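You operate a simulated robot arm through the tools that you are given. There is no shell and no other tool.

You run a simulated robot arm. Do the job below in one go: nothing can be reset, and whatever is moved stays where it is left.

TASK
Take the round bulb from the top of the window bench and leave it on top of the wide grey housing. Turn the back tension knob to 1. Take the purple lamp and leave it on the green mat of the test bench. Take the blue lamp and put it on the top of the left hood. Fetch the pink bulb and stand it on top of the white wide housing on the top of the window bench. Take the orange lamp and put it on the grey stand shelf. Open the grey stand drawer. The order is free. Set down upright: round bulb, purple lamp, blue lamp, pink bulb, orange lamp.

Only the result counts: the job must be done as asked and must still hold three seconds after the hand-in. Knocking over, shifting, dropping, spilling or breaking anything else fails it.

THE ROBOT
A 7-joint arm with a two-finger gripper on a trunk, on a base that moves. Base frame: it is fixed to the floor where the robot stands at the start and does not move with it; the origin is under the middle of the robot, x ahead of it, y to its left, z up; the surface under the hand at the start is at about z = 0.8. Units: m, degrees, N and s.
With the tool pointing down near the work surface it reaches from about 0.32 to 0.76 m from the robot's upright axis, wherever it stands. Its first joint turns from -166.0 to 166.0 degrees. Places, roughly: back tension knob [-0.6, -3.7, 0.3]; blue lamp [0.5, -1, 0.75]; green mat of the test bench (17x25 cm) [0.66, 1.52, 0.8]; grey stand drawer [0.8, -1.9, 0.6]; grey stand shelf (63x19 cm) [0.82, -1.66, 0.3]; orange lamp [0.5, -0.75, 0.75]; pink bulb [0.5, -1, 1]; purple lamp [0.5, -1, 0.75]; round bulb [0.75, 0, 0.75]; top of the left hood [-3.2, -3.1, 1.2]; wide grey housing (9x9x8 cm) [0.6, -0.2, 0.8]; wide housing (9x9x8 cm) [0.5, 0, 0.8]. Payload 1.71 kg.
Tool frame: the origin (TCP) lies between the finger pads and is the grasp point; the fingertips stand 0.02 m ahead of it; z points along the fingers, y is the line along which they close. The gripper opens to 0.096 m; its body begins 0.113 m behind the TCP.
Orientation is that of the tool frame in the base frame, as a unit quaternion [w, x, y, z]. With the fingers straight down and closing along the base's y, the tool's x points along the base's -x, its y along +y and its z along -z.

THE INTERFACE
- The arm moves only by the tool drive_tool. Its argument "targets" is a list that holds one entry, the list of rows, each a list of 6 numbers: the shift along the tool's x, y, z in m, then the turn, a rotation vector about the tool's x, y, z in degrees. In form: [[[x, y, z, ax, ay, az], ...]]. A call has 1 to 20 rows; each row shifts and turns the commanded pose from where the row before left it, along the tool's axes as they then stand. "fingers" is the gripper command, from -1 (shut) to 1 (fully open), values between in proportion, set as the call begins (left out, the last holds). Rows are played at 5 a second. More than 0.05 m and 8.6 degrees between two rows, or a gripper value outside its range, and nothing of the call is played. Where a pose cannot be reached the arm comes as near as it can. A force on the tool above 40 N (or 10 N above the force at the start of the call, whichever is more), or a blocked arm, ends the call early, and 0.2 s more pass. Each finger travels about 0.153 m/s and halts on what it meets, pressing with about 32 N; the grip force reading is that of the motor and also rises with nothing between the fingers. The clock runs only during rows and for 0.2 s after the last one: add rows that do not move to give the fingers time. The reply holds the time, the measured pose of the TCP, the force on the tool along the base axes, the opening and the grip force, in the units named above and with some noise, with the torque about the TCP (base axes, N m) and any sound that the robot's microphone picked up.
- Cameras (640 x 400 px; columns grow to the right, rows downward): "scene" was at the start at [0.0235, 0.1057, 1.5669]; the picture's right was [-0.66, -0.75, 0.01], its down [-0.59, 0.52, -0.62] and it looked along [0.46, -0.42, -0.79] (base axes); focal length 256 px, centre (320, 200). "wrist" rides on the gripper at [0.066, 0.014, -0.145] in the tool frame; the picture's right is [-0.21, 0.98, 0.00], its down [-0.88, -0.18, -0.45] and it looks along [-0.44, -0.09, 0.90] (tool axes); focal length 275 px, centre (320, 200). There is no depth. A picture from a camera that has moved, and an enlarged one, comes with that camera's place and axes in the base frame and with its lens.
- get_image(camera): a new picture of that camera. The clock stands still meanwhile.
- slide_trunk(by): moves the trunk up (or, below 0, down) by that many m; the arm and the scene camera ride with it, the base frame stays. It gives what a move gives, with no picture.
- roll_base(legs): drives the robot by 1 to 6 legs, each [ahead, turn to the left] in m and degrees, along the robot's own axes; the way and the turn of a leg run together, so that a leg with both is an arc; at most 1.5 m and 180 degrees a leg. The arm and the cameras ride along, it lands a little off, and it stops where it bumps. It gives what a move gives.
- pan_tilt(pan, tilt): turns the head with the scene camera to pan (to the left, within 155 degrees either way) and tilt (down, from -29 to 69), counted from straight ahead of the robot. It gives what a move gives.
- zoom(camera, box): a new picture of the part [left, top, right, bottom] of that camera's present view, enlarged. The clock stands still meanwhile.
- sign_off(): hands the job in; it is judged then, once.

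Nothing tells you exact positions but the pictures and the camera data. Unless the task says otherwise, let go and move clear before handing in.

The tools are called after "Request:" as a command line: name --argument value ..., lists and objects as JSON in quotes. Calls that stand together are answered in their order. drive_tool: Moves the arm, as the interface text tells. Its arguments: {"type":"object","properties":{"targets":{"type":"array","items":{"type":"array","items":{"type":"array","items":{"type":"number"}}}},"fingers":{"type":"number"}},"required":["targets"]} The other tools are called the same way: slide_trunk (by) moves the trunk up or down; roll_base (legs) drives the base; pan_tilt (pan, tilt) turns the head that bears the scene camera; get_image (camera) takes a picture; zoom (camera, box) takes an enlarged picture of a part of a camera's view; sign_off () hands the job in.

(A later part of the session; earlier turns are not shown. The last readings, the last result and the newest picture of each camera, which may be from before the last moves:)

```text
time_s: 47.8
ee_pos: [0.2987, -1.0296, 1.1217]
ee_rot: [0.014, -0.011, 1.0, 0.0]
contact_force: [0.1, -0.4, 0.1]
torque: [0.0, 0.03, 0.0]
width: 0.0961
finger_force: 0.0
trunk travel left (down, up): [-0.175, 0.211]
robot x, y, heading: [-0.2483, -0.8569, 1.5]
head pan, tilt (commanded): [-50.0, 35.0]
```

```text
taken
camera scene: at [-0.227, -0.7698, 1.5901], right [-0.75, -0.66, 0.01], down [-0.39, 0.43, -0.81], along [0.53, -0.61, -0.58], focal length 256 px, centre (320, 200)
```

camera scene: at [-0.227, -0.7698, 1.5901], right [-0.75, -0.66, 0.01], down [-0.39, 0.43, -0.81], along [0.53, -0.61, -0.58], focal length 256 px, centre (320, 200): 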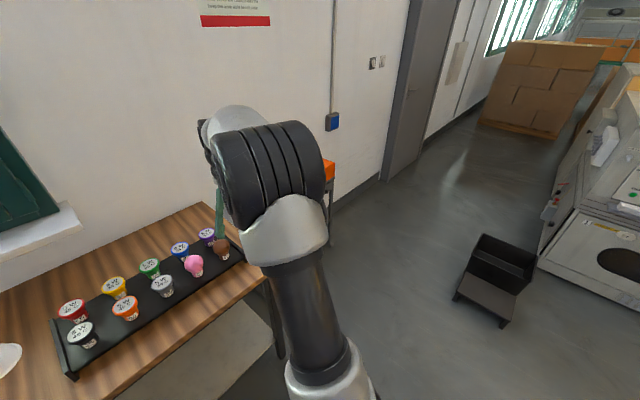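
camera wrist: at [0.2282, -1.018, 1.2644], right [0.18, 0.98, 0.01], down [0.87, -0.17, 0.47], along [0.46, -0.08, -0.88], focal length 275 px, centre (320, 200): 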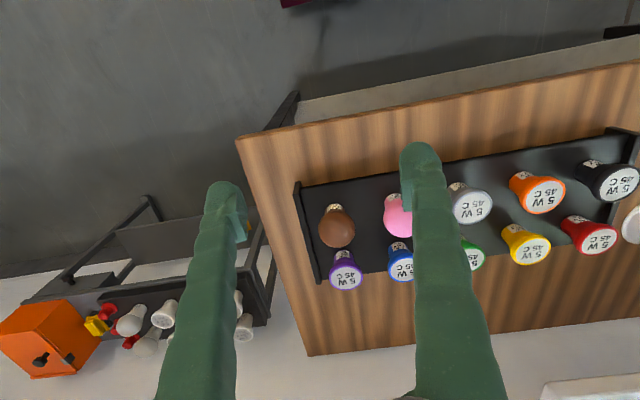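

I now drive ahead to the bench edge in front of the pink bulb, straightening the heading by about a degree.

Request:
roll_base --legs '[[0.23, -1.3]]'

Request:
pan_tilt --pan 0 --tilt 55

Request:
get_image --camera "scene"

Request:
get_image --camera "wrist"

```text
time_s: 49.6
ee_pos: [0.5221, -1.0371, 1.1229]
ee_rot: [0.016, -0.001, 1.0, -0.001]
contact_force: [-0.3, -0.2, 0.2]
torque: [0.05, -0.03, -0.02]
width: 0.096
finger_force: 0.1
trunk travel left (down, up): [-0.175, 0.211]
robot x, y, heading: [-0.0217, -0.8556, 0.2]
head pan, tilt (commanded): [-50.0, 35.0]
```

```text
time_s: 50.8
ee_pos: [0.5066, -1.039, 1.131]
ee_rot: [0.023, -0.001, 1.0, -0.001]
contact_force: [0.3, 0.2, 0.2]
torque: [0.02, 0.0, 0.03]
width: 0.096
finger_force: 0.1
trunk travel left (down, up): [-0.175, 0.211]
robot x, y, heading: [-0.021, -0.8567, 0.1]
head pan, tilt (commanded): [0.0, 55.0]
```

```text
taken
camera scene: at [0.0182, -0.6997, 1.5617], right [0.0, -1.0, 0.0], down [-0.83, 0.0, -0.56], along [0.56, 0.0, -0.83], focal length 256 px, centre (320, 200)
```

scene: 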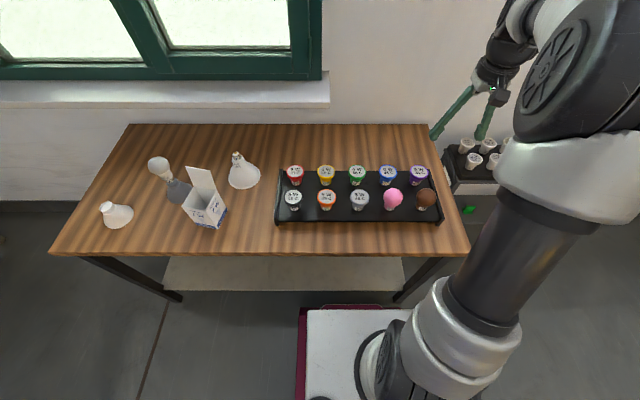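

```text
taken
camera wrist: at [0.4345, -1.0239, 1.272], right [0.2, 0.98, 0.01], down [0.86, -0.18, 0.48], along [0.48, -0.09, -0.87], focal length 275 px, centre (320, 200)
```

wrist: 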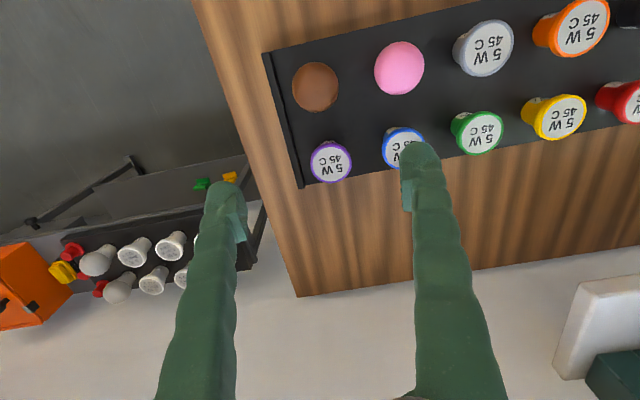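

The pink bulb is at about (0.472, -0.928). I level the tool, move over it and take a closer look.

Request:
drive_tool --targets '[[[0, 0, 0, 0, 2.6, 0], [0.0117, 0.037, 0.0237, 0, 0, 0], [0.0117, 0.037, 0.0237, 0, 0, 0], [0.0117, 0.037, 0.0237, 0, 0, 0], [0, 0, 0, 0, 0, 0], [0, 0, 0, 0, 0, 0]]]' --fingers 0.75

Request:
get_image --camera "wrist"

Request:
zoom --camera "scene" --box '[270, 150, 450, 230]'

```text
time_s: 52.1
ee_pos: [0.4678, -0.9258, 1.0609]
ee_rot: [-0.001, -0.001, 1.0, 0.0]
contact_force: [0.4, -0.1, -0.1]
torque: [0.06, 0.05, 0.02]
width: 0.084
finger_force: 0.0
trunk travel left (down, up): [-0.175, 0.211]
robot x, y, heading: [-0.0193, -0.8528, 0.2]
head pan, tilt (commanded): [0.0, 55.0]
```

```text
taken
camera wrist: at [0.4029, -0.9122, 1.2052], right [0.2, 0.98, 0.0], down [0.88, -0.18, 0.45], along [0.44, -0.09, -0.9], focal length 275 px, centre (320, 200)
```

wrist: 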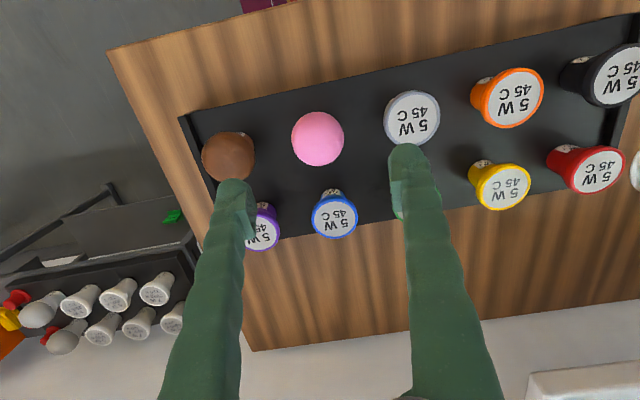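

```text
3.56 times, centred on (360, 190) of scene
camera zoom: at [0.0179, -0.6999, 1.5617], right [0.0, -1.0, 0.0], down [-0.83, 0.0, -0.56], along [0.56, 0.0, -0.83], focal length 909 px, centre (178, 236)
```

zoom: 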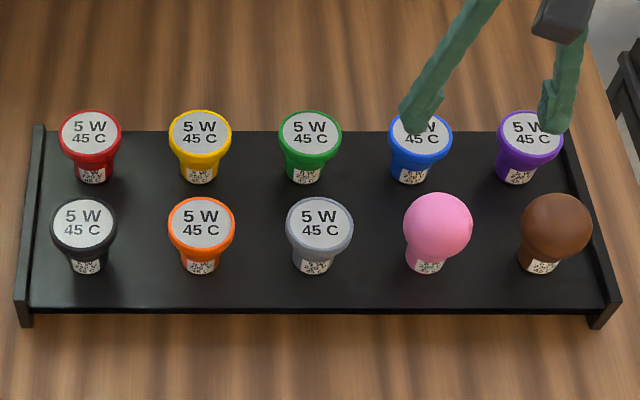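

The rack seems to hold the caps in holes; the pink ball's centre is at about (0.476, -0.929, 0.90). I descend with the fingers partly open between its neighbours.

Request:
drive_tool --targets '[[[-0.0077, -0.003, 0.04, 0, 0, 0], [0, 0, 0.04, 0, 0, 0], [0, 0, 0.03, 0, 0, 0], [0, 0, 0, 0, 0, 0]]]' --fingers 0.75

Request:
get_image --camera "wrist"

Request:
zoom --camera "scene" --box '[330, 130, 450, 230]'

```text
time_s: 53.1
ee_pos: [0.4793, -0.9298, 0.9526]
ee_rot: [0.0, -0.001, 1.0, -0.001]
contact_force: [-0.5, 0.5, 0.6]
torque: [-0.01, 0.03, 0.0]
width: 0.0842
finger_force: 0.0
trunk travel left (down, up): [-0.175, 0.211]
robot x, y, heading: [-0.0181, -0.8545, 0.3]
head pan, tilt (commanded): [0.0, 55.0]
```

```text
taken
camera wrist: at [0.4135, -0.9165, 1.0966], right [0.2, 0.98, 0.0], down [0.88, -0.18, 0.45], along [0.44, -0.09, -0.9], focal length 275 px, centre (320, 200)
```

wrist: 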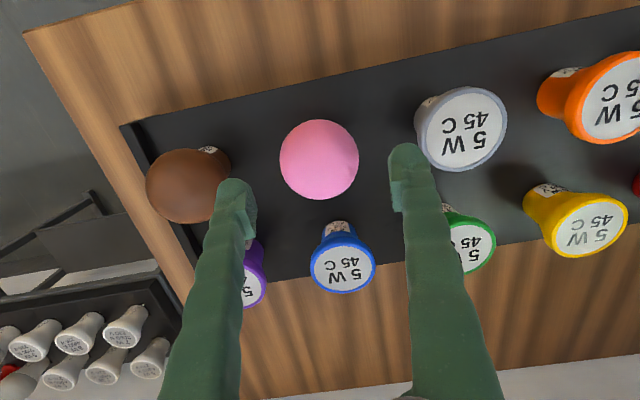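

```text
4.00 times, centred on (390, 180) of scene
camera zoom: at [0.0178, -0.6996, 1.5617], right [0.0, -1.0, 0.0], down [-0.83, 0.0, -0.56], along [0.56, 0.0, -0.83], focal length 1022 px, centre (40, 280)
```

zoom: 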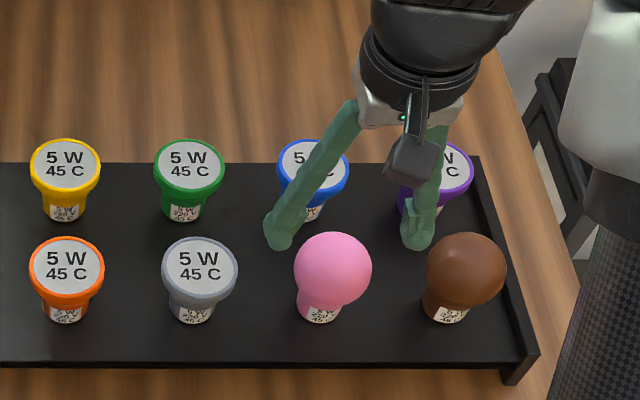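

The ball stays centred at (0.476, -0.930). I go down the last 5 cm and close.

Request:
drive_tool --targets '[[[0.001, 0, 0.03, 0, 0, 0], [0.001, 0, 0.022, 0, 0, 0], [0, 0, 0, 0, 0, 0], [0, 0, 0, 0, 0, 0]]]' --fingers 0.75

Request:
get_image --camera "wrist"

```text
time_s: 54.1
ee_pos: [0.4745, -0.9284, 0.8976]
ee_rot: [0.001, -0.001, 1.0, -0.001]
contact_force: [-1.0, -0.3, 0.5]
torque: [0.01, -0.02, 0.03]
width: 0.084
finger_force: 0.1
trunk travel left (down, up): [-0.175, 0.211]
robot x, y, heading: [-0.0234, -0.8561, 0.1]
head pan, tilt (commanded): [0.0, 55.0]
```

```text
taken
camera wrist: at [0.4093, -0.9146, 1.043], right [0.2, 0.98, 0.0], down [0.88, -0.18, 0.45], along [0.44, -0.09, -0.9], focal length 275 px, centre (320, 200)
```

wrist: 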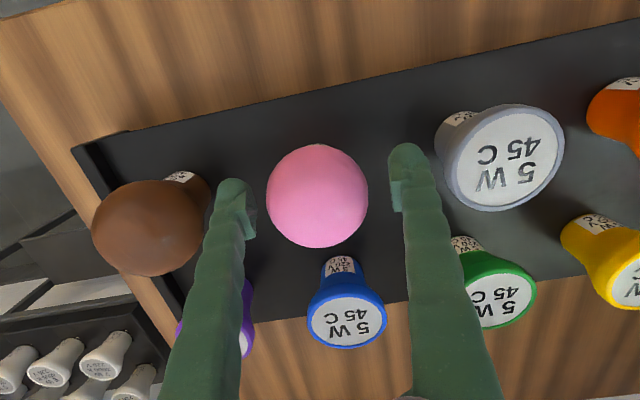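

The ball is between the pads. I close and lift straight up.

Request:
drive_tool --targets '[[[0, 0, 0, 0, 0, 0], [0, 0, 0, 0, 0, 0], [0, 0, 0, 0, 0, 0], [0, 0, 0, 0, 0, 0]]]' --fingers -1

Request:
drive_tool --targets '[[[0, 0, -0.02, 0, 0, 0], [0, 0, -0.03, 0, 0, 0], [0, 0, -0.04, 0, 0, 0], [0, 0, -0.05, 0, 0, 0], [0, 0, -0.05, 0, 0, 0], [0, 0, 0, 0, 0, 0]]]'

Request:
zoom --camera "scene" --box '[330, 80, 480, 230]'

Request:
get_image --camera "wrist"

```text
time_s: 55.1
ee_pos: [0.4747, -0.9283, 0.8988]
ee_rot: [0.0, -0.001, 1.0, -0.001]
contact_force: [0.0, -0.7, 1.8]
torque: [0.02, -0.03, 0.02]
width: 0.0578
finger_force: 32.1
trunk travel left (down, up): [-0.175, 0.211]
robot x, y, heading: [-0.0213, -0.8535, 0.3]
head pan, tilt (commanded): [0.0, 55.0]
```

```text
time_s: 56.5
ee_pos: [0.475, -0.9302, 1.0886]
ee_rot: [0.0, -0.001, 1.0, -0.001]
contact_force: [0.7, 0.3, 0.0]
torque: [-0.01, -0.02, 0.03]
width: 0.0579
finger_force: 31.8
trunk travel left (down, up): [-0.175, 0.211]
robot x, y, heading: [-0.0166, -0.857, 0.1]
head pan, tilt (commanded): [0.0, 55.0]
```

```text
2.67 times, centred on (405, 155) of scene
camera zoom: at [0.0181, -0.6996, 1.5616], right [0.0, -1.0, 0.0], down [-0.83, 0.0, -0.56], along [0.56, 0.0, -0.83], focal length 681 px, centre (93, 320)
```

zoom: 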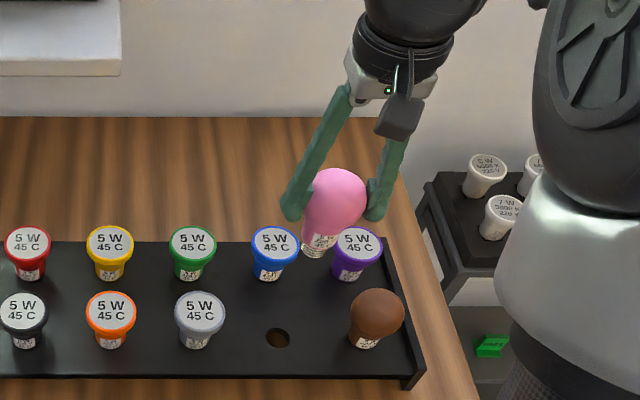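

```text
taken
camera wrist: at [0.4103, -0.9157, 1.2323], right [0.2, 0.98, 0.0], down [0.88, -0.18, 0.44], along [0.44, -0.09, -0.9], focal length 275 px, centre (320, 200)
```

wrist: 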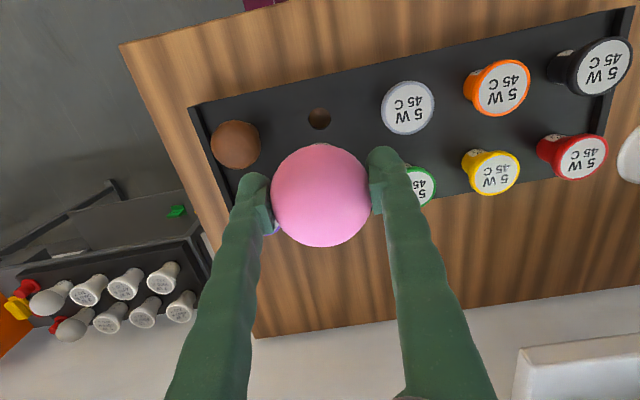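

The pink bulb is out of its hole and held upright. I drive back to the place in front of the white housing.

Request:
roll_base --legs '[[-0.25, 0], [0, 90], [0.85, 0], [0, -90]]'

Request:
get_image --camera "scene"

```text
time_s: 72.1
ee_pos: [0.2326, -0.1198, 1.0878]
ee_rot: [0.0, 0.037, 0.999, -0.001]
contact_force: [-0.3, -0.1, 0.4]
torque: [0.01, -0.01, -0.02]
width: 0.0578
finger_force: 32.3
trunk travel left (down, up): [-0.175, 0.211]
robot x, y, heading: [-0.2562, -0.0046, -4.2]
head pan, tilt (commanded): [0.0, 55.0]
```

```text
taken
camera scene: at [-0.2069, 0.1475, 1.5617], right [-0.07, -1.0, 0.0], down [-0.83, 0.06, -0.56], along [0.56, -0.04, -0.83], focal length 256 px, centre (320, 200)
```

scene: 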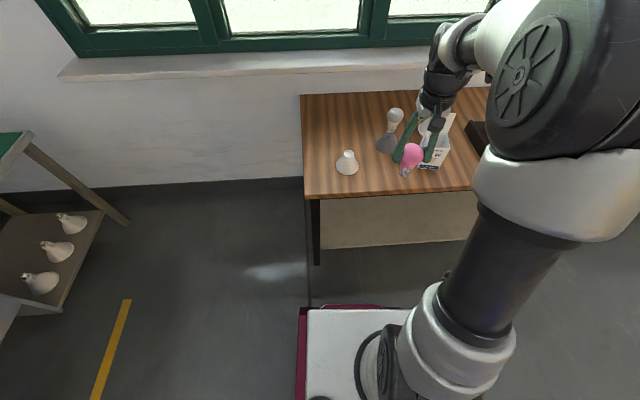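

The heading is 4 degrees off; I straighten while driving ahead to the bench.

Request:
roll_base --legs '[[0.23, 4.2]]'

Request:
drive_tool --targets '[[[0, 0, 0, 0, 0, 0], [0, 0, 0, 0, 0, 0]]]'

Request:
get_image --camera "scene"

Request:
get_image --camera "wrist"

```text
time_s: 73.9
ee_pos: [0.4565, -0.0916, 1.0932]
ee_rot: [0.007, 0.0, 1.0, -0.001]
contact_force: [0.6, -1.0, -0.8]
torque: [0.0, -0.03, 0.0]
width: 0.0575
finger_force: 31.9
trunk travel left (down, up): [-0.175, 0.211]
robot x, y, heading: [-0.0235, -0.0108, -0.1]
head pan, tilt (commanded): [0.0, 55.0]
```

```text
time_s: 74.5
ee_pos: [0.4456, -0.0936, 1.0978]
ee_rot: [0.013, 0.0, 1.0, -0.001]
contact_force: [0.6, 1.0, -2.0]
torque: [0.04, 0.07, 0.02]
width: 0.0576
finger_force: 32.4
trunk travel left (down, up): [-0.175, 0.211]
robot x, y, heading: [-0.0267, -0.0168, 0.2]
head pan, tilt (commanded): [0.0, 55.0]
```

```text
taken
camera scene: at [0.0166, 0.1421, 1.5615], right [0.0, -1.0, 0.0], down [-0.83, 0.0, -0.56], along [0.56, 0.0, -0.83], focal length 256 px, centre (320, 200)
```

scene: 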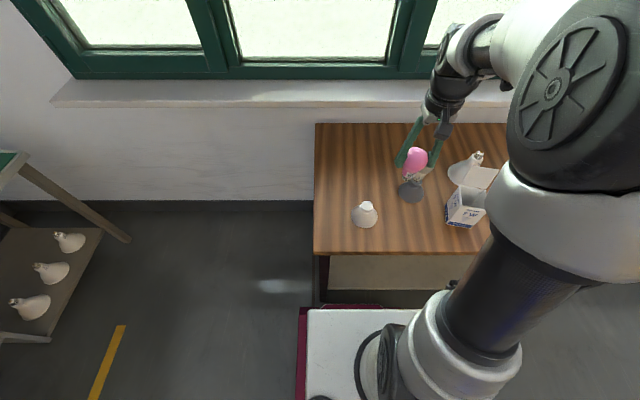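

```text
taken
camera wrist: at [0.3765, -0.0787, 1.2415], right [0.21, 0.98, 0.0], down [0.87, -0.18, 0.47], along [0.46, -0.09, -0.88], focal length 275 px, centre (320, 200)
```

wrist: 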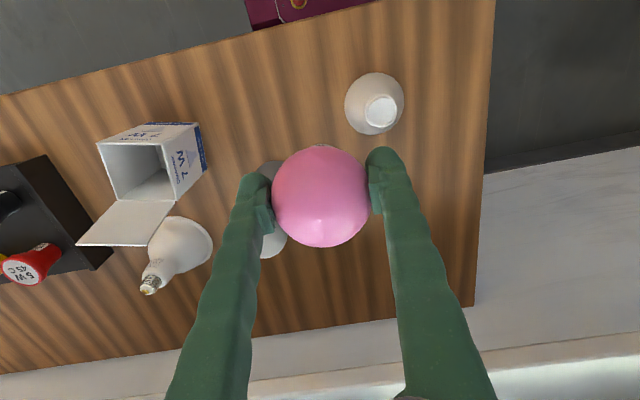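

The robot is in place. I zoom in on the white housing from both cameras to fix the target.

Request:
zoom --camera "scene" --box '[330, 130, 450, 240]'

Request:
zoom --camera "wrist" --box '[320, 50, 440, 150]'

```text
3.64 times, centred on (390, 185) of scene
camera zoom: at [0.0166, 0.1421, 1.5615], right [0.0, -1.0, 0.0], down [-0.83, 0.0, -0.56], along [0.56, 0.0, -0.83], focal length 929 px, centre (66, 254)
```

zoom: 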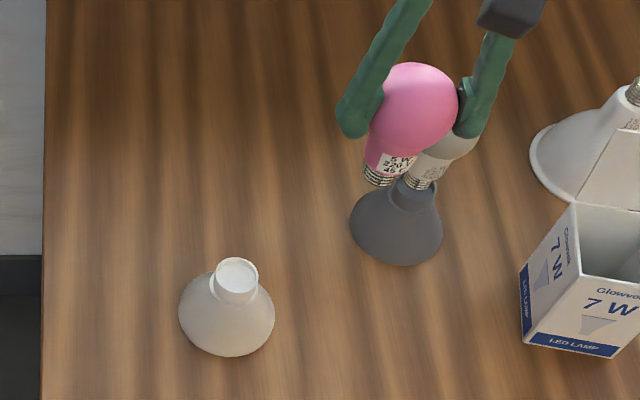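

```text
4.00 times, centred on (380, 100) of wrist
camera zoom: at [0.3765, -0.0787, 1.2415], right [0.21, 0.98, 0.0], down [0.87, -0.18, 0.47], along [0.46, -0.09, -0.88], focal length 1101 px, centre (80, 600)
```

zoom: 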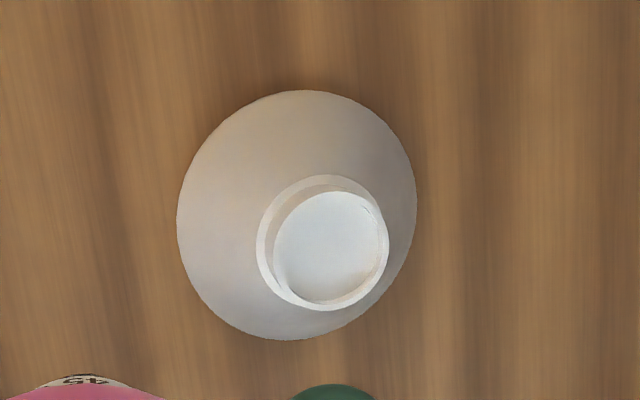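

The white collar's rim centre is at about (0.455, -0.011). I level the tool and move the pink bulb above it.

Request:
drive_tool --targets '[[[0, 0, 0, 0, 1.5, 0], [-0.005, 0.0415, 0, 0, 0, 0], [-0.005, 0.0415, 0, 0, 0, 0], [0, 0, 0.03, 0, 0, 0], [0, 0, 0.03, 0, 0, 0], [0, 0, 0, 0, 0, 0], [0, 0, 0, 0, 0, 0]]]'

Request:
zoom --camera "scene" --box '[330, 140, 420, 240]'

Request:
get_image --camera "wrist"

```text
time_s: 76.1
ee_pos: [0.4526, -0.009, 1.0408]
ee_rot: [0.001, 0.0, 1.0, -0.001]
contact_force: [-0.3, -0.6, -0.5]
torque: [0.02, 0.02, 0.02]
width: 0.0575
finger_force: 31.2
trunk travel left (down, up): [-0.175, 0.211]
robot x, y, heading: [-0.0258, -0.0112, -0.1]
head pan, tilt (commanded): [0.0, 55.0]
```

```text
4.00 times, centred on (375, 190) of scene
camera zoom: at [0.0136, 0.1421, 1.5617], right [0.0, -1.0, 0.0], down [-0.83, 0.0, -0.56], along [0.56, 0.0, -0.83], focal length 1022 px, centre (100, 240)
```

zoom: 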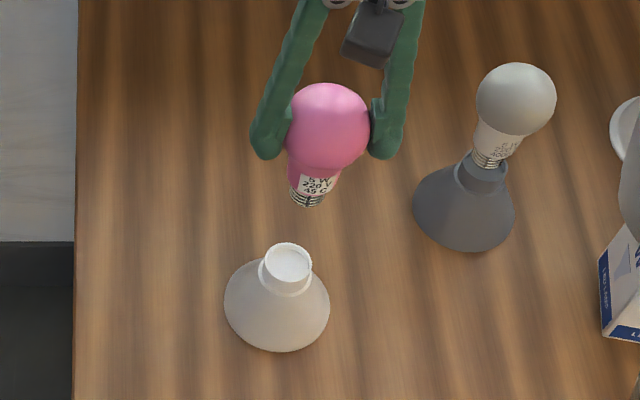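

```text
taken
camera wrist: at [0.3881, 0.0046, 1.1855], right [0.21, 0.98, 0.0], down [0.88, -0.18, 0.45], along [0.44, -0.09, -0.9], focal length 275 px, centre (320, 200)
```

wrist: 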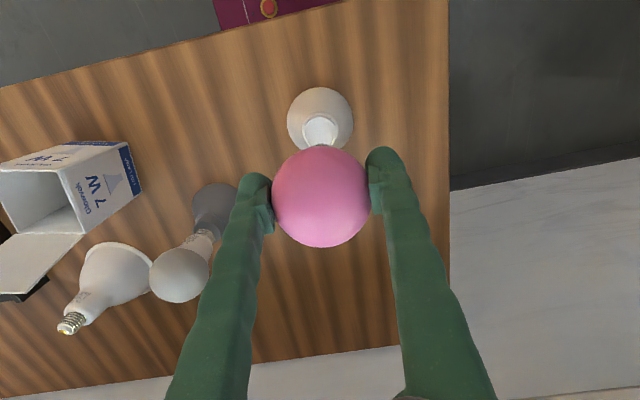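

Sideways the cap is in line with the collar; along x it needs about 4 mm more. I correct and lower to just above the collar.

Request:
drive_tool --targets '[[[-0.004, -0.001, 0.025, 0, 0, 0], [0, 0, 0.025, 0, 0, 0], [0, 0, 0.015, 0, 0, 0], [0, 0, 0, 0, 0, 0], [0, 0, 0, 0, 0, 0]]]'

Request:
zoom --camera "scene" --box '[330, 150, 410, 230]'

Request:
zoom --camera "wrist" --box '[260, 60, 380, 180]'

```text
time_s: 77.3
ee_pos: [0.4568, -0.0082, 0.9744]
ee_rot: [0.001, 0.0, 1.0, 0.0]
contact_force: [-1.1, -1.0, -0.9]
torque: [-0.03, -0.02, 0.05]
width: 0.0574
finger_force: 31.2
trunk travel left (down, up): [-0.175, 0.211]
robot x, y, heading: [-0.0246, -0.0105, 0.3]
head pan, tilt (commanded): [0.0, 55.0]
```

```text
5.00 times, centred on (370, 190) of scene
camera zoom: at [0.0136, 0.1422, 1.5617], right [0.0, -1.0, 0.0], down [-0.83, 0.0, -0.56], along [0.56, 0.0, -0.83], focal length 1278 px, centre (70, 250)
```

zoom: 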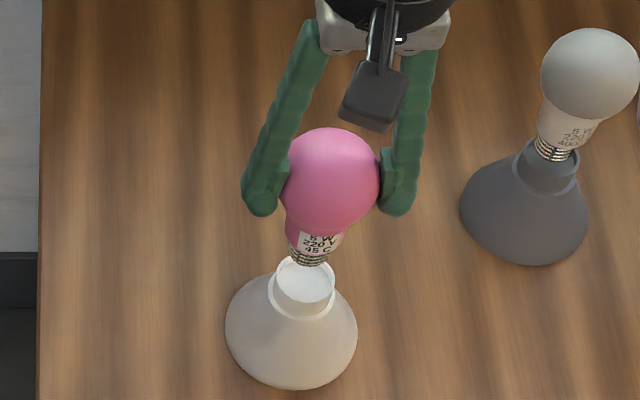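

```text
3.33 times, centred on (320, 120) of wrist
camera zoom: at [0.3917, 0.0056, 1.1193], right [0.21, 0.98, 0.0], down [0.88, -0.18, 0.45], along [0.44, -0.09, -0.9], focal length 918 px, centre (320, 467)
```

zoom: 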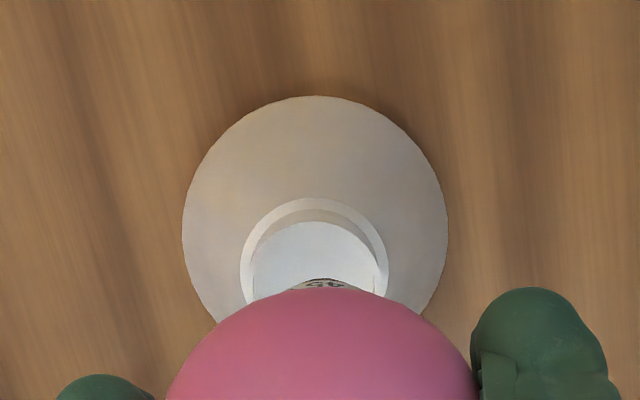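

Alignment is good to about a millimetre. I lower further in small steps.

Request:
drive_tool --targets '[[[0, 0, 0.006, 0, 0, 0], [0, 0, 0.006, 0, 0, 0], [0, 0, 0.004, 0, 0, 0], [0, 0, 0, 0, 0, 0]]]'

Request:
zoom --camera "scene" --box '[330, 150, 410, 230]'

```text
time_s: 78.3
ee_pos: [0.4577, -0.0104, 0.9594]
ee_rot: [0.0, 0.0, 1.0, -0.002]
contact_force: [-0.8, 0.3, -0.2]
torque: [0.01, 0.01, 0.0]
width: 0.0572
finger_force: 31.8
trunk travel left (down, up): [-0.175, 0.211]
robot x, y, heading: [-0.0259, -0.0106, 0.2]
head pan, tilt (commanded): [0.0, 55.0]
```

```text
5.00 times, centred on (370, 190) of scene
camera zoom: at [0.0136, 0.1423, 1.5617], right [0.0, -1.0, 0.0], down [-0.83, 0.0, -0.56], along [0.56, 0.0, -0.83], focal length 1278 px, centre (70, 250)
```

zoom: 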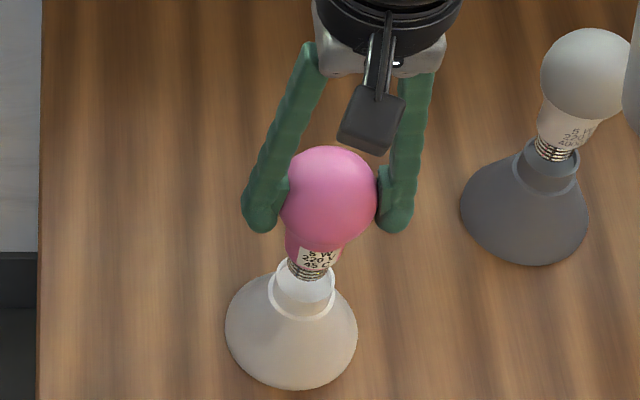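

I take a closer look at the cap against the collar.

Request:
zoom --camera "scene" --box '[352, 185, 382, 215]'

Request:
zoom --camera "wrist" --box '[270, 80, 370, 180]'

```text
13.33 times, centred on (367, 200) of scene
camera zoom: at [0.0136, 0.1423, 1.5617], right [0.0, -1.0, 0.0], down [-0.83, 0.0, -0.56], along [0.56, 0.0, -0.83], focal length 3407 px, centre (-307, 200)
```

zoom: 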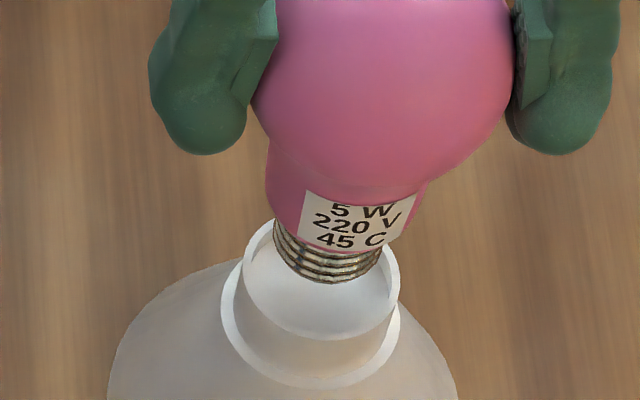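

```text
4.00 times, centred on (320, 130) of wrist
camera zoom: at [0.3914, 0.0037, 1.1033], right [0.21, 0.98, 0.0], down [0.88, -0.18, 0.45], along [0.44, -0.09, -0.9], focal length 1101 px, centre (320, 480)
```

zoom: 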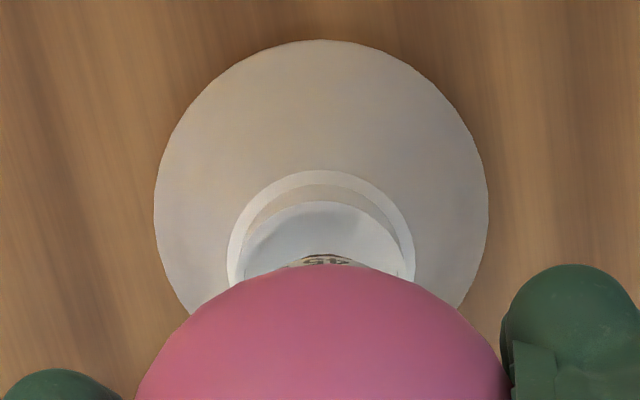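

The cap (2.5 cm) fits well inside the rim (3.7 cm) with about 1.5 mm offset. I lower the last millimetres.

Request:
drive_tool --targets '[[[0, 0.001, 0.003, 0, 0, 0], [0, 0, 0, 0, 0, 0]]]'

Request:
drive_tool --targets '[[[0, 0, 0.002, 0, 0, 0], [0, 0, 0, 0, 0, 0]]]'

```text
time_s: 78.9
ee_pos: [0.4573, -0.0083, 0.9549]
ee_rot: [0.001, 0.0, 1.0, -0.001]
contact_force: [0.5, 0.3, 0.3]
torque: [0.02, 0.02, -0.05]
width: 0.0573
finger_force: 32.2
trunk travel left (down, up): [-0.175, 0.211]
robot x, y, heading: [-0.0234, -0.0125, -0.1]
head pan, tilt (commanded): [0.0, 55.0]
```

```text
time_s: 79.5
ee_pos: [0.4573, -0.0094, 0.954]
ee_rot: [0.003, 0.0, 1.0, 0.0]
contact_force: [1.0, 2.0, 10.6]
torque: [0.14, -0.05, -0.01]
width: 0.0575
finger_force: 31.9
trunk travel left (down, up): [-0.175, 0.211]
robot x, y, heading: [-0.0223, -0.0113, 0.1]
head pan, tilt (commanded): [0.0, 55.0]
```

Contact at z 0.954. I ease off 1 mm and open a little.

Request:
drive_tool --targets '[[[0, 0, -0.001, 0, 0, 0], [0, 0, 0, 0, 0, 0]]]'

Request:
drive_tool --targets '[[[0, 0, 0, 0, 0, 0], [0, 0, 0, 0, 0, 0], [0, 0, 0, 0, 0, 0]]]' --fingers 0.4

Request:
zoom --camera "scene" --box '[330, 150, 410, 230]'

```text
time_s: 80.1
ee_pos: [0.456, -0.009, 0.9533]
ee_rot: [0.002, 0.0, 1.0, -0.001]
contact_force: [-0.1, 1.0, 13.1]
torque: [0.11, -0.09, 0.01]
width: 0.0577
finger_force: 32.2
trunk travel left (down, up): [-0.175, 0.211]
robot x, y, heading: [-0.0252, -0.0125, -0.0]
head pan, tilt (commanded): [0.0, 55.0]
```

```text
time_s: 80.9
ee_pos: [0.4563, -0.0098, 0.9539]
ee_rot: [0.001, 0.0, 1.0, -0.001]
contact_force: [-0.8, -0.6, -0.8]
torque: [0.03, 0.02, 0.0]
width: 0.0674
finger_force: 0.1
trunk travel left (down, up): [-0.175, 0.211]
robot x, y, heading: [-0.0253, -0.0125, -0.1]
head pan, tilt (commanded): [0.0, 55.0]
```

```text
5.00 times, centred on (370, 190) of scene
camera zoom: at [0.0135, 0.1422, 1.5617], right [0.0, -1.0, 0.0], down [-0.83, 0.0, -0.56], along [0.56, 0.0, -0.83], focal length 1278 px, centre (70, 250)
```

zoom: 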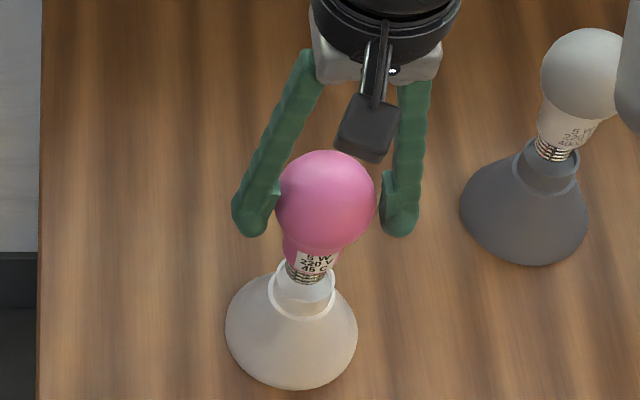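

The pink bulb stands by itself on the white housing. I open fully, rise straight up and check.

Request:
drive_tool --targets '[[[0, 0, 0, 0, 0, 0], [0, 0, 0, 0, 0, 0], [0, 0, -0.02, 0, 0, 0], [0, 0, -0.04, 0, 0, 0], [0, 0, -0.05, 0, 0, 0], [0, 0, -0.05, 0, 0, 0], [0, 0, 0, 0, 0, 0]]]' --fingers 1

Request:
zoom --camera "scene" --box '[330, 130, 450, 240]'

Request:
get_image --camera "wrist"

```text
time_s: 82.5
ee_pos: [0.4562, -0.0081, 1.1168]
ee_rot: [0.0, 0.001, 1.0, -0.001]
contact_force: [0.4, -0.2, -0.3]
torque: [0.04, 0.02, 0.04]
width: 0.096
finger_force: 0.0
trunk travel left (down, up): [-0.175, 0.211]
robot x, y, heading: [-0.0227, -0.0096, -0.2]
head pan, tilt (commanded): [0.0, 55.0]
```

```text
3.64 times, centred on (390, 185) of scene
camera zoom: at [0.0137, 0.1423, 1.5616], right [0.0, -1.0, 0.0], down [-0.83, 0.0, -0.56], along [0.56, 0.0, -0.83], focal length 929 px, centre (66, 254)
```

zoom: 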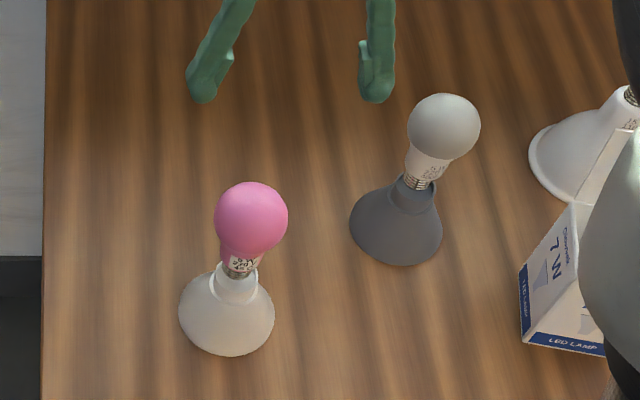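

```text
taken
camera wrist: at [0.3909, 0.0062, 1.2612], right [0.21, 0.98, 0.0], down [0.88, -0.18, 0.45], along [0.44, -0.09, -0.9], focal length 275 px, centre (320, 200)
```

wrist: 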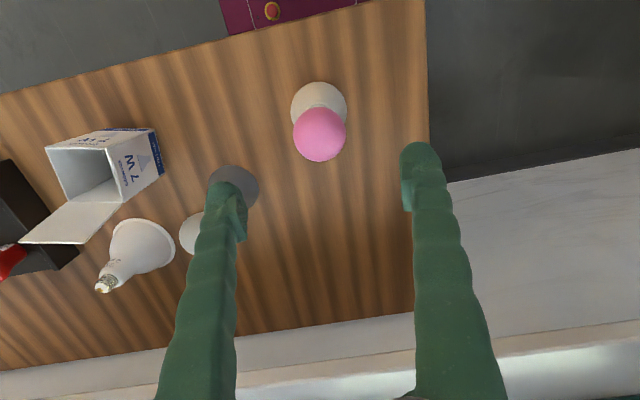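

The pink bulb is done. Next the purple lamp: I drive back along the bench to the rack.

Request:
roll_base --legs '[[-0.23, 0], [0, -90], [0.93, 0], [0, 90]]'

```text
time_s: 98.3
ee_pos: [0.217, -0.9438, 1.1155]
ee_rot: [0.001, -0.002, 1.0, -0.001]
contact_force: [0.0, 0.5, -0.7]
torque: [0.0, -0.02, 0.03]
width: 0.0961
finger_force: 0.1
trunk travel left (down, up): [-0.175, 0.211]
robot x, y, heading: [-0.2647, -0.9544, 0.4]
head pan, tilt (commanded): [0.0, 55.0]
```

Request:
roll_base --legs '[[0.24, -0.4]]'

Request:
drive_tool --targets '[[[0, 0, 0, 0, 0, 0], [0, 0, 0, 0, 0, 0], [0, 0, 0, 0, 0, 0]]]' --fingers 0.75

Request:
get_image --camera "scene"

Request:
get_image --camera "wrist"

```text
time_s: 100.2
ee_pos: [0.4443, -0.9473, 1.1216]
ee_rot: [0.006, 0.003, 1.0, -0.001]
contact_force: [0.6, 0.1, -0.6]
torque: [0.0, 0.03, 0.03]
width: 0.096
finger_force: 0.1
trunk travel left (down, up): [-0.175, 0.211]
robot x, y, heading: [-0.0258, -0.9499, -0.2]
head pan, tilt (commanded): [0.0, 55.0]
```

```text
time_s: 101.0
ee_pos: [0.425, -0.9478, 1.1301]
ee_rot: [0.015, 0.002, 1.0, -0.002]
contact_force: [-0.5, -1.1, 0.1]
torque: [0.03, -0.11, 0.0]
width: 0.084
finger_force: 0.0
trunk travel left (down, up): [-0.175, 0.211]
robot x, y, heading: [-0.0178, -0.9558, -0.4]
head pan, tilt (commanded): [0.0, 55.0]
```

```text
taken
camera scene: at [0.0124, -0.7994, 1.5618], right [0.0, -1.0, 0.0], down [-0.83, 0.0, -0.56], along [0.56, 0.0, -0.83], focal length 256 px, centre (320, 200)
```

scene: 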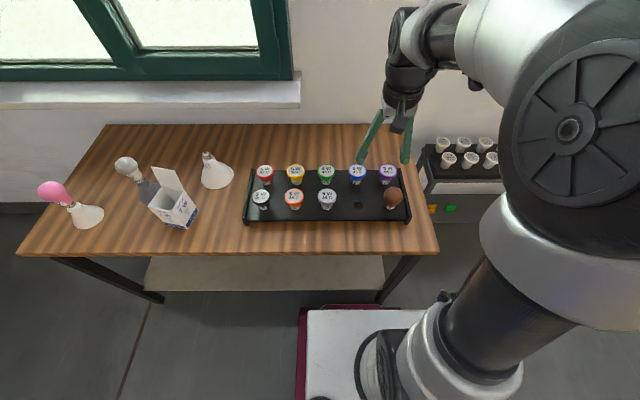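

```text
taken
camera wrist: at [0.3561, -0.9332, 1.2723], right [0.21, 0.98, 0.01], down [0.86, -0.19, 0.47], along [0.46, -0.1, -0.88], focal length 275 px, centre (320, 200)
```

wrist: 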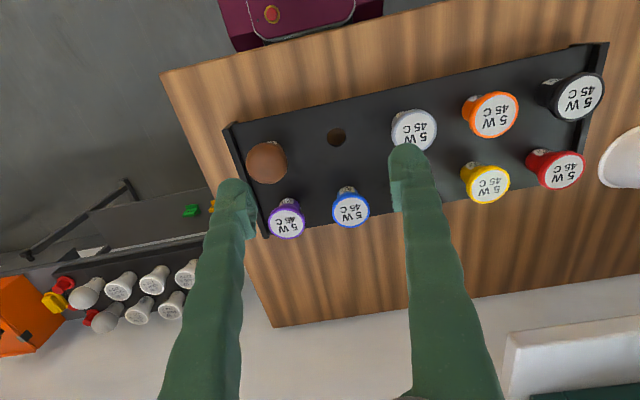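

The purple lamp's top is at about (0.571, -1.031, 0.91). I level the tool, move over it and check.

Request:
drive_tool --targets '[[[0, 0, 0, 0, 1.7, 0], [-0.0365, -0.0208, 0.0225, 0, 0, 0], [-0.0365, -0.0208, 0.0225, 0, 0, 0], [-0.0365, -0.0208, 0.0225, 0, 0, 0], [-0.0365, -0.0208, 0.0225, 0, 0, 0], [0, 0, 0, 0, 0, 0], [0, 0, 0, 0, 0, 0]]]' --fingers 0.75

Request:
get_image --camera "wrist"

Request:
zoom --camera "scene" --box '[320, 100, 440, 220]'

```text
time_s: 102.6
ee_pos: [0.5699, -1.0333, 1.0384]
ee_rot: [-0.001, 0.003, 1.0, -0.001]
contact_force: [-0.3, 0.2, 0.2]
torque: [-0.01, 0.02, 0.01]
width: 0.084
finger_force: 0.0
trunk travel left (down, up): [-0.175, 0.211]
robot x, y, heading: [-0.0207, -0.9537, -0.0]
head pan, tilt (commanded): [0.0, 55.0]
```

```text
taken
camera wrist: at [0.5049, -1.0188, 1.1832], right [0.21, 0.98, 0.0], down [0.88, -0.19, 0.44], along [0.43, -0.1, -0.9], focal length 275 px, centre (320, 200)
```

wrist: 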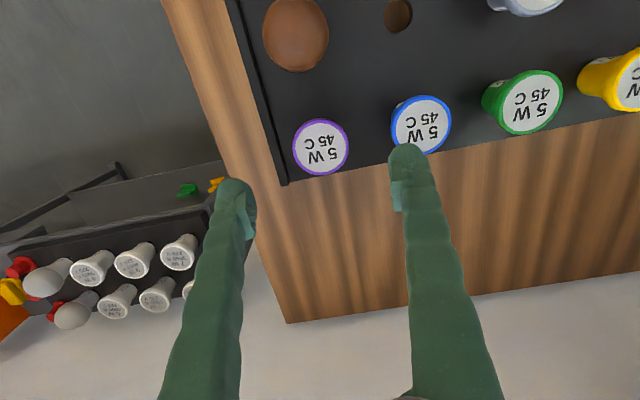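

```text
3.33 times, centred on (380, 160) of scene
camera zoom: at [0.0162, -0.7993, 1.5616], right [0.0, -1.0, 0.0], down [-0.83, 0.0, -0.56], along [0.56, 0.0, -0.83], focal length 852 px, centre (120, 333)
```

zoom: 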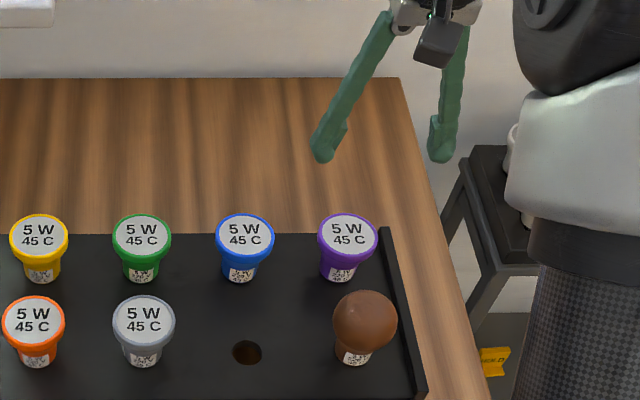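

The purple lamp's rim is at (0.576, -1.032). I descend onto the rim and look before closing.

Request:
drive_tool --targets '[[[-0.006, 0.001, 0.04, 0, 0, 0], [0, 0, 0.04, 0, 0, 0], [0, 0, 0.035, 0, 0, 0], [0, 0, 0, 0, 0, 0]]]' --fingers 0.68

Request:
get_image --camera "wrist"

Request:
zoom --camera "scene" --box '[340, 110, 440, 210]'

```text
time_s: 103.6
ee_pos: [0.5768, -1.0319, 0.9236]
ee_rot: [-0.001, 0.003, 1.0, 0.0]
contact_force: [0.2, 0.4, -0.6]
torque: [0.02, 0.0, 0.03]
width: 0.0803
finger_force: 0.1
trunk travel left (down, up): [-0.175, 0.211]
robot x, y, heading: [-0.0214, -0.9575, -0.4]
head pan, tilt (commanded): [0.0, 55.0]
```

```text
taken
camera wrist: at [0.5118, -1.0179, 1.068], right [0.21, 0.98, 0.0], down [0.88, -0.19, 0.44], along [0.43, -0.1, -0.9], focal length 275 px, centre (320, 200)
```

wrist: 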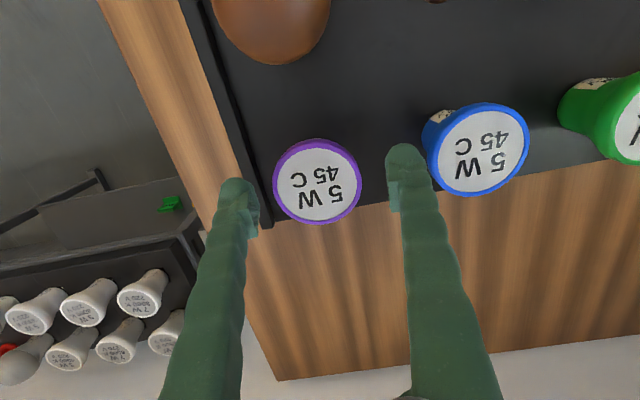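

```text
4.00 times, centred on (390, 160) of scene
camera zoom: at [0.0159, -0.7995, 1.5617], right [0.0, -1.0, 0.0], down [-0.83, 0.0, -0.56], along [0.56, 0.0, -0.83], focal length 1022 px, centre (40, 360)
```

zoom: 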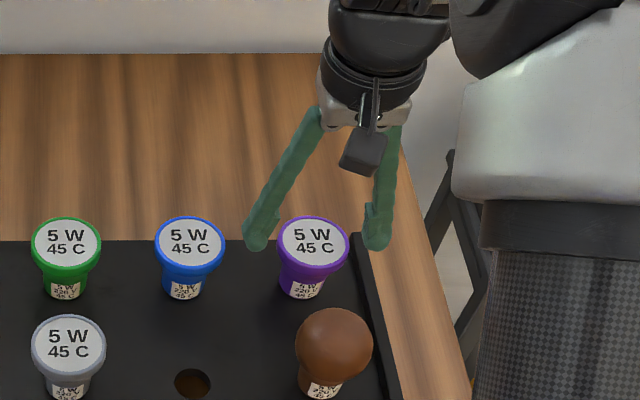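

The rim is 5 cm wide and 2 mm off in y. I trim, lower to z 0.897 and close.

Request:
drive_tool --targets '[[[0.001, -0.002, 0.0265, 0, 0, 0], [0, 0, 0, 0, 0, 0], [0, 0, 0, 0, 0, 0]]]' --fingers 0.68

Request:
drive_tool --targets '[[[0, 0, 0, 0, 0, 0], [0, 0, 0, 0, 0, 0], [0, 0, 0, 0, 0, 0], [0, 0, 0, 0, 0, 0]]]' --fingers -1

Request:
get_image --camera "wrist"

Request:
zoom --camera "scene" --box '[340, 110, 440, 210]'

```text
time_s: 104.4
ee_pos: [0.576, -1.0335, 0.8986]
ee_rot: [-0.001, 0.002, 1.0, -0.001]
contact_force: [0.1, 0.0, 0.7]
torque: [-0.03, 0.01, 0.0]
width: 0.0805
finger_force: 0.1
trunk travel left (down, up): [-0.175, 0.211]
robot x, y, heading: [-0.0233, -0.9536, -0.3]
head pan, tilt (commanded): [0.0, 55.0]
```

```text
time_s: 105.4
ee_pos: [0.5756, -1.0322, 0.899]
ee_rot: [-0.001, 0.003, 1.0, 0.0]
contact_force: [-0.3, -0.5, 3.3]
torque: [0.05, -0.02, 0.01]
width: 0.0595
finger_force: 31.7
trunk travel left (down, up): [-0.175, 0.211]
robot x, y, heading: [-0.0241, -0.954, -0.2]
head pan, tilt (commanded): [0.0, 55.0]
```

```text
taken
camera wrist: at [0.5113, -1.0184, 1.0432], right [0.21, 0.98, 0.0], down [0.88, -0.19, 0.44], along [0.43, -0.1, -0.9], focal length 275 px, centre (320, 200)
```

wrist: 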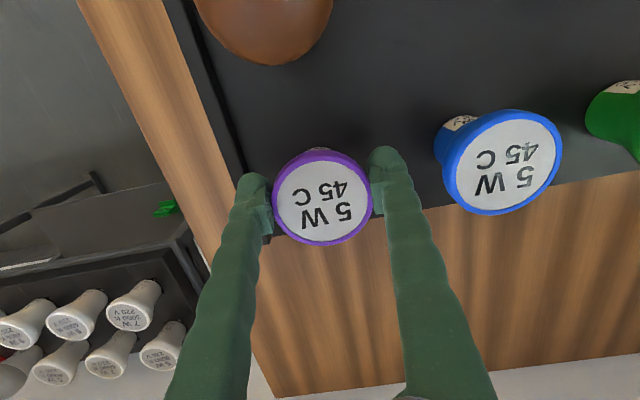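

```text
4.00 times, centred on (390, 160) of scene
camera zoom: at [0.0158, -0.7995, 1.5617], right [0.0, -1.0, 0.0], down [-0.83, 0.0, -0.56], along [0.56, 0.0, -0.83], focal length 1022 px, centre (40, 360)
```

zoom: 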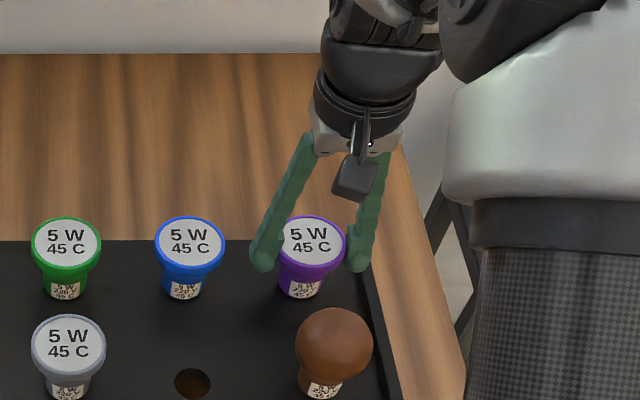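

The purple lamp is gripped at its rim (6 cm). I lift it straight out and look.

Request:
drive_tool --targets '[[[0, 0, -0.02, 0, 0, 0], [0, 0, -0.03, 0, 0, 0], [0, 0, -0.04, 0, 0, 0], [0, 0, -0.05, 0, 0, 0], [0, 0, -0.05, 0, 0, 0], [0, 0, -0.03, 0, 0, 0], [0, 0, 0, 0, 0, 0]]]'

Request:
zoom --camera "scene" --box '[330, 60, 450, 200]'

Request:
get_image --camera "wrist"

```text
time_s: 107.0
ee_pos: [0.5793, -1.0304, 1.1184]
ee_rot: [-0.001, 0.002, 1.0, 0.0]
contact_force: [0.6, -1.0, -0.6]
torque: [0.01, 0.01, 0.01]
width: 0.0593
finger_force: 31.8
trunk travel left (down, up): [-0.175, 0.211]
robot x, y, heading: [-0.0244, -0.9591, -0.2]
head pan, tilt (commanded): [0.0, 55.0]
```

```text
2.86 times, centred on (390, 130) of scene
camera zoom: at [0.0162, -0.7994, 1.5616], right [0.0, -1.0, 0.0], down [-0.83, 0.0, -0.56], along [0.56, 0.0, -0.83], focal length 730 px, centre (120, 400)
```

zoom: 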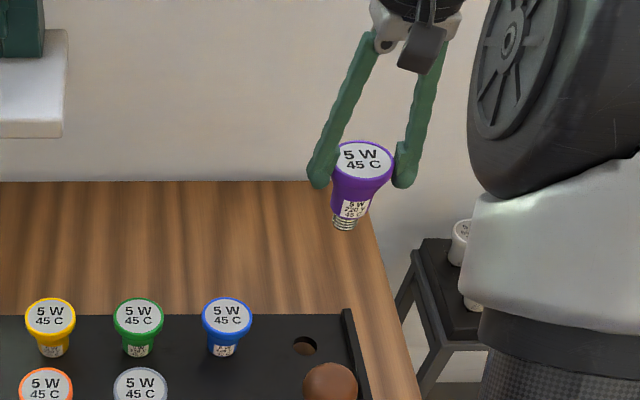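

```text
taken
camera wrist: at [0.5143, -1.0169, 1.2618], right [0.21, 0.98, 0.0], down [0.88, -0.19, 0.44], along [0.43, -0.1, -0.9], focal length 275 px, centre (320, 200)
```

wrist: 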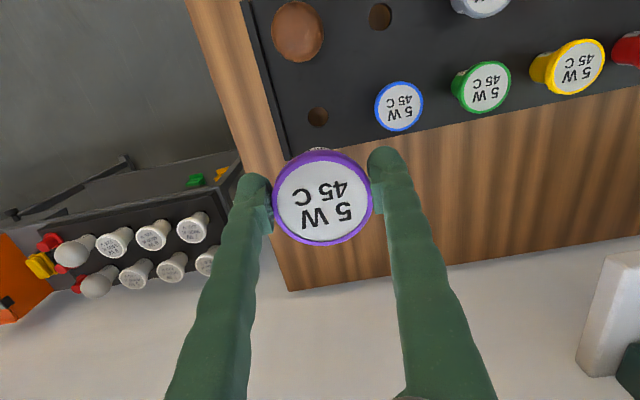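

The purple lamp is out and its cap end hangs 7.8 cm below the grip point. I pull the arm in and up a little, then drive to the test bench: back off, turn left, pass the window bench, and approach at 45 degrees.

Request:
drive_tool --targets '[[[0.04, 0, -0.015, 0, 0, 0], [0.04, 0, -0.015, 0, 0, 0], [0.04, 0, -0.015, 0, 0, 0], [0.03, 0, -0.015, 0, 0, 0], [0, 0, 0, 0, 0, 0]]]'

Request:
roll_base --legs '[[-0.25, 0], [0, 90], [1.24, 0]]'

Request:
pan_tilt --pan -30 --tilt 40

Request:
get_image --camera "scene"

```text
time_s: 108.2
ee_pos: [0.4282, -1.0314, 1.176]
ee_rot: [-0.001, 0.003, 1.0, -0.001]
contact_force: [1.0, -0.6, -0.2]
torque: [0.01, -0.02, -0.03]
width: 0.0594
finger_force: 32.1
trunk travel left (down, up): [-0.175, 0.211]
robot x, y, heading: [-0.0234, -0.9582, 0.0]
head pan, tilt (commanded): [0.0, 55.0]
```

```text
time_s: 121.0
ee_pos: [-0.1848, 0.7504, 1.1764]
ee_rot: [0.0, -0.704, 0.71, -0.001]
contact_force: [1.2, 0.6, -0.7]
torque: [-0.03, 0.03, 0.02]
width: 0.0588
finger_force: 31.6
trunk travel left (down, up): [-0.175, 0.211]
robot x, y, heading: [-0.264, 0.2961, 89.3]
head pan, tilt (commanded): [0.0, 55.0]
```

```text
time_s: 121.9
ee_pos: [-0.1855, 0.7329, 1.1813]
ee_rot: [0.005, -0.704, 0.71, 0.004]
contact_force: [-0.6, 0.5, -0.7]
torque: [-0.05, -0.02, -0.02]
width: 0.059
finger_force: 31.8
trunk travel left (down, up): [-0.175, 0.211]
robot x, y, heading: [-0.2592, 0.2964, 89.7]
head pan, tilt (commanded): [-30.0, 40.0]
```

```text
taken
camera scene: at [-0.3738, 0.3415, 1.5822], right [0.86, -0.51, 0.01], down [-0.33, -0.57, -0.76], along [0.39, 0.65, -0.65], focal length 256 px, centre (320, 200)
```

scene: 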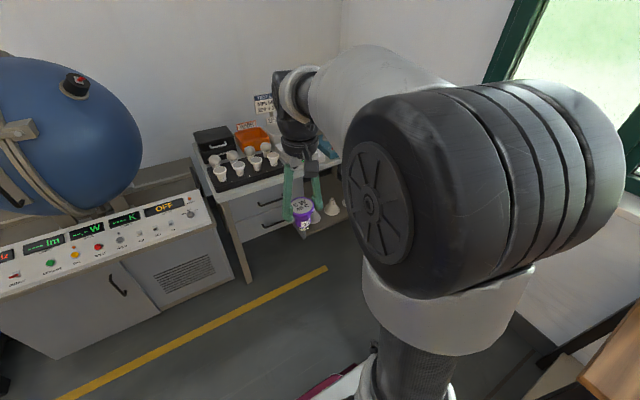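

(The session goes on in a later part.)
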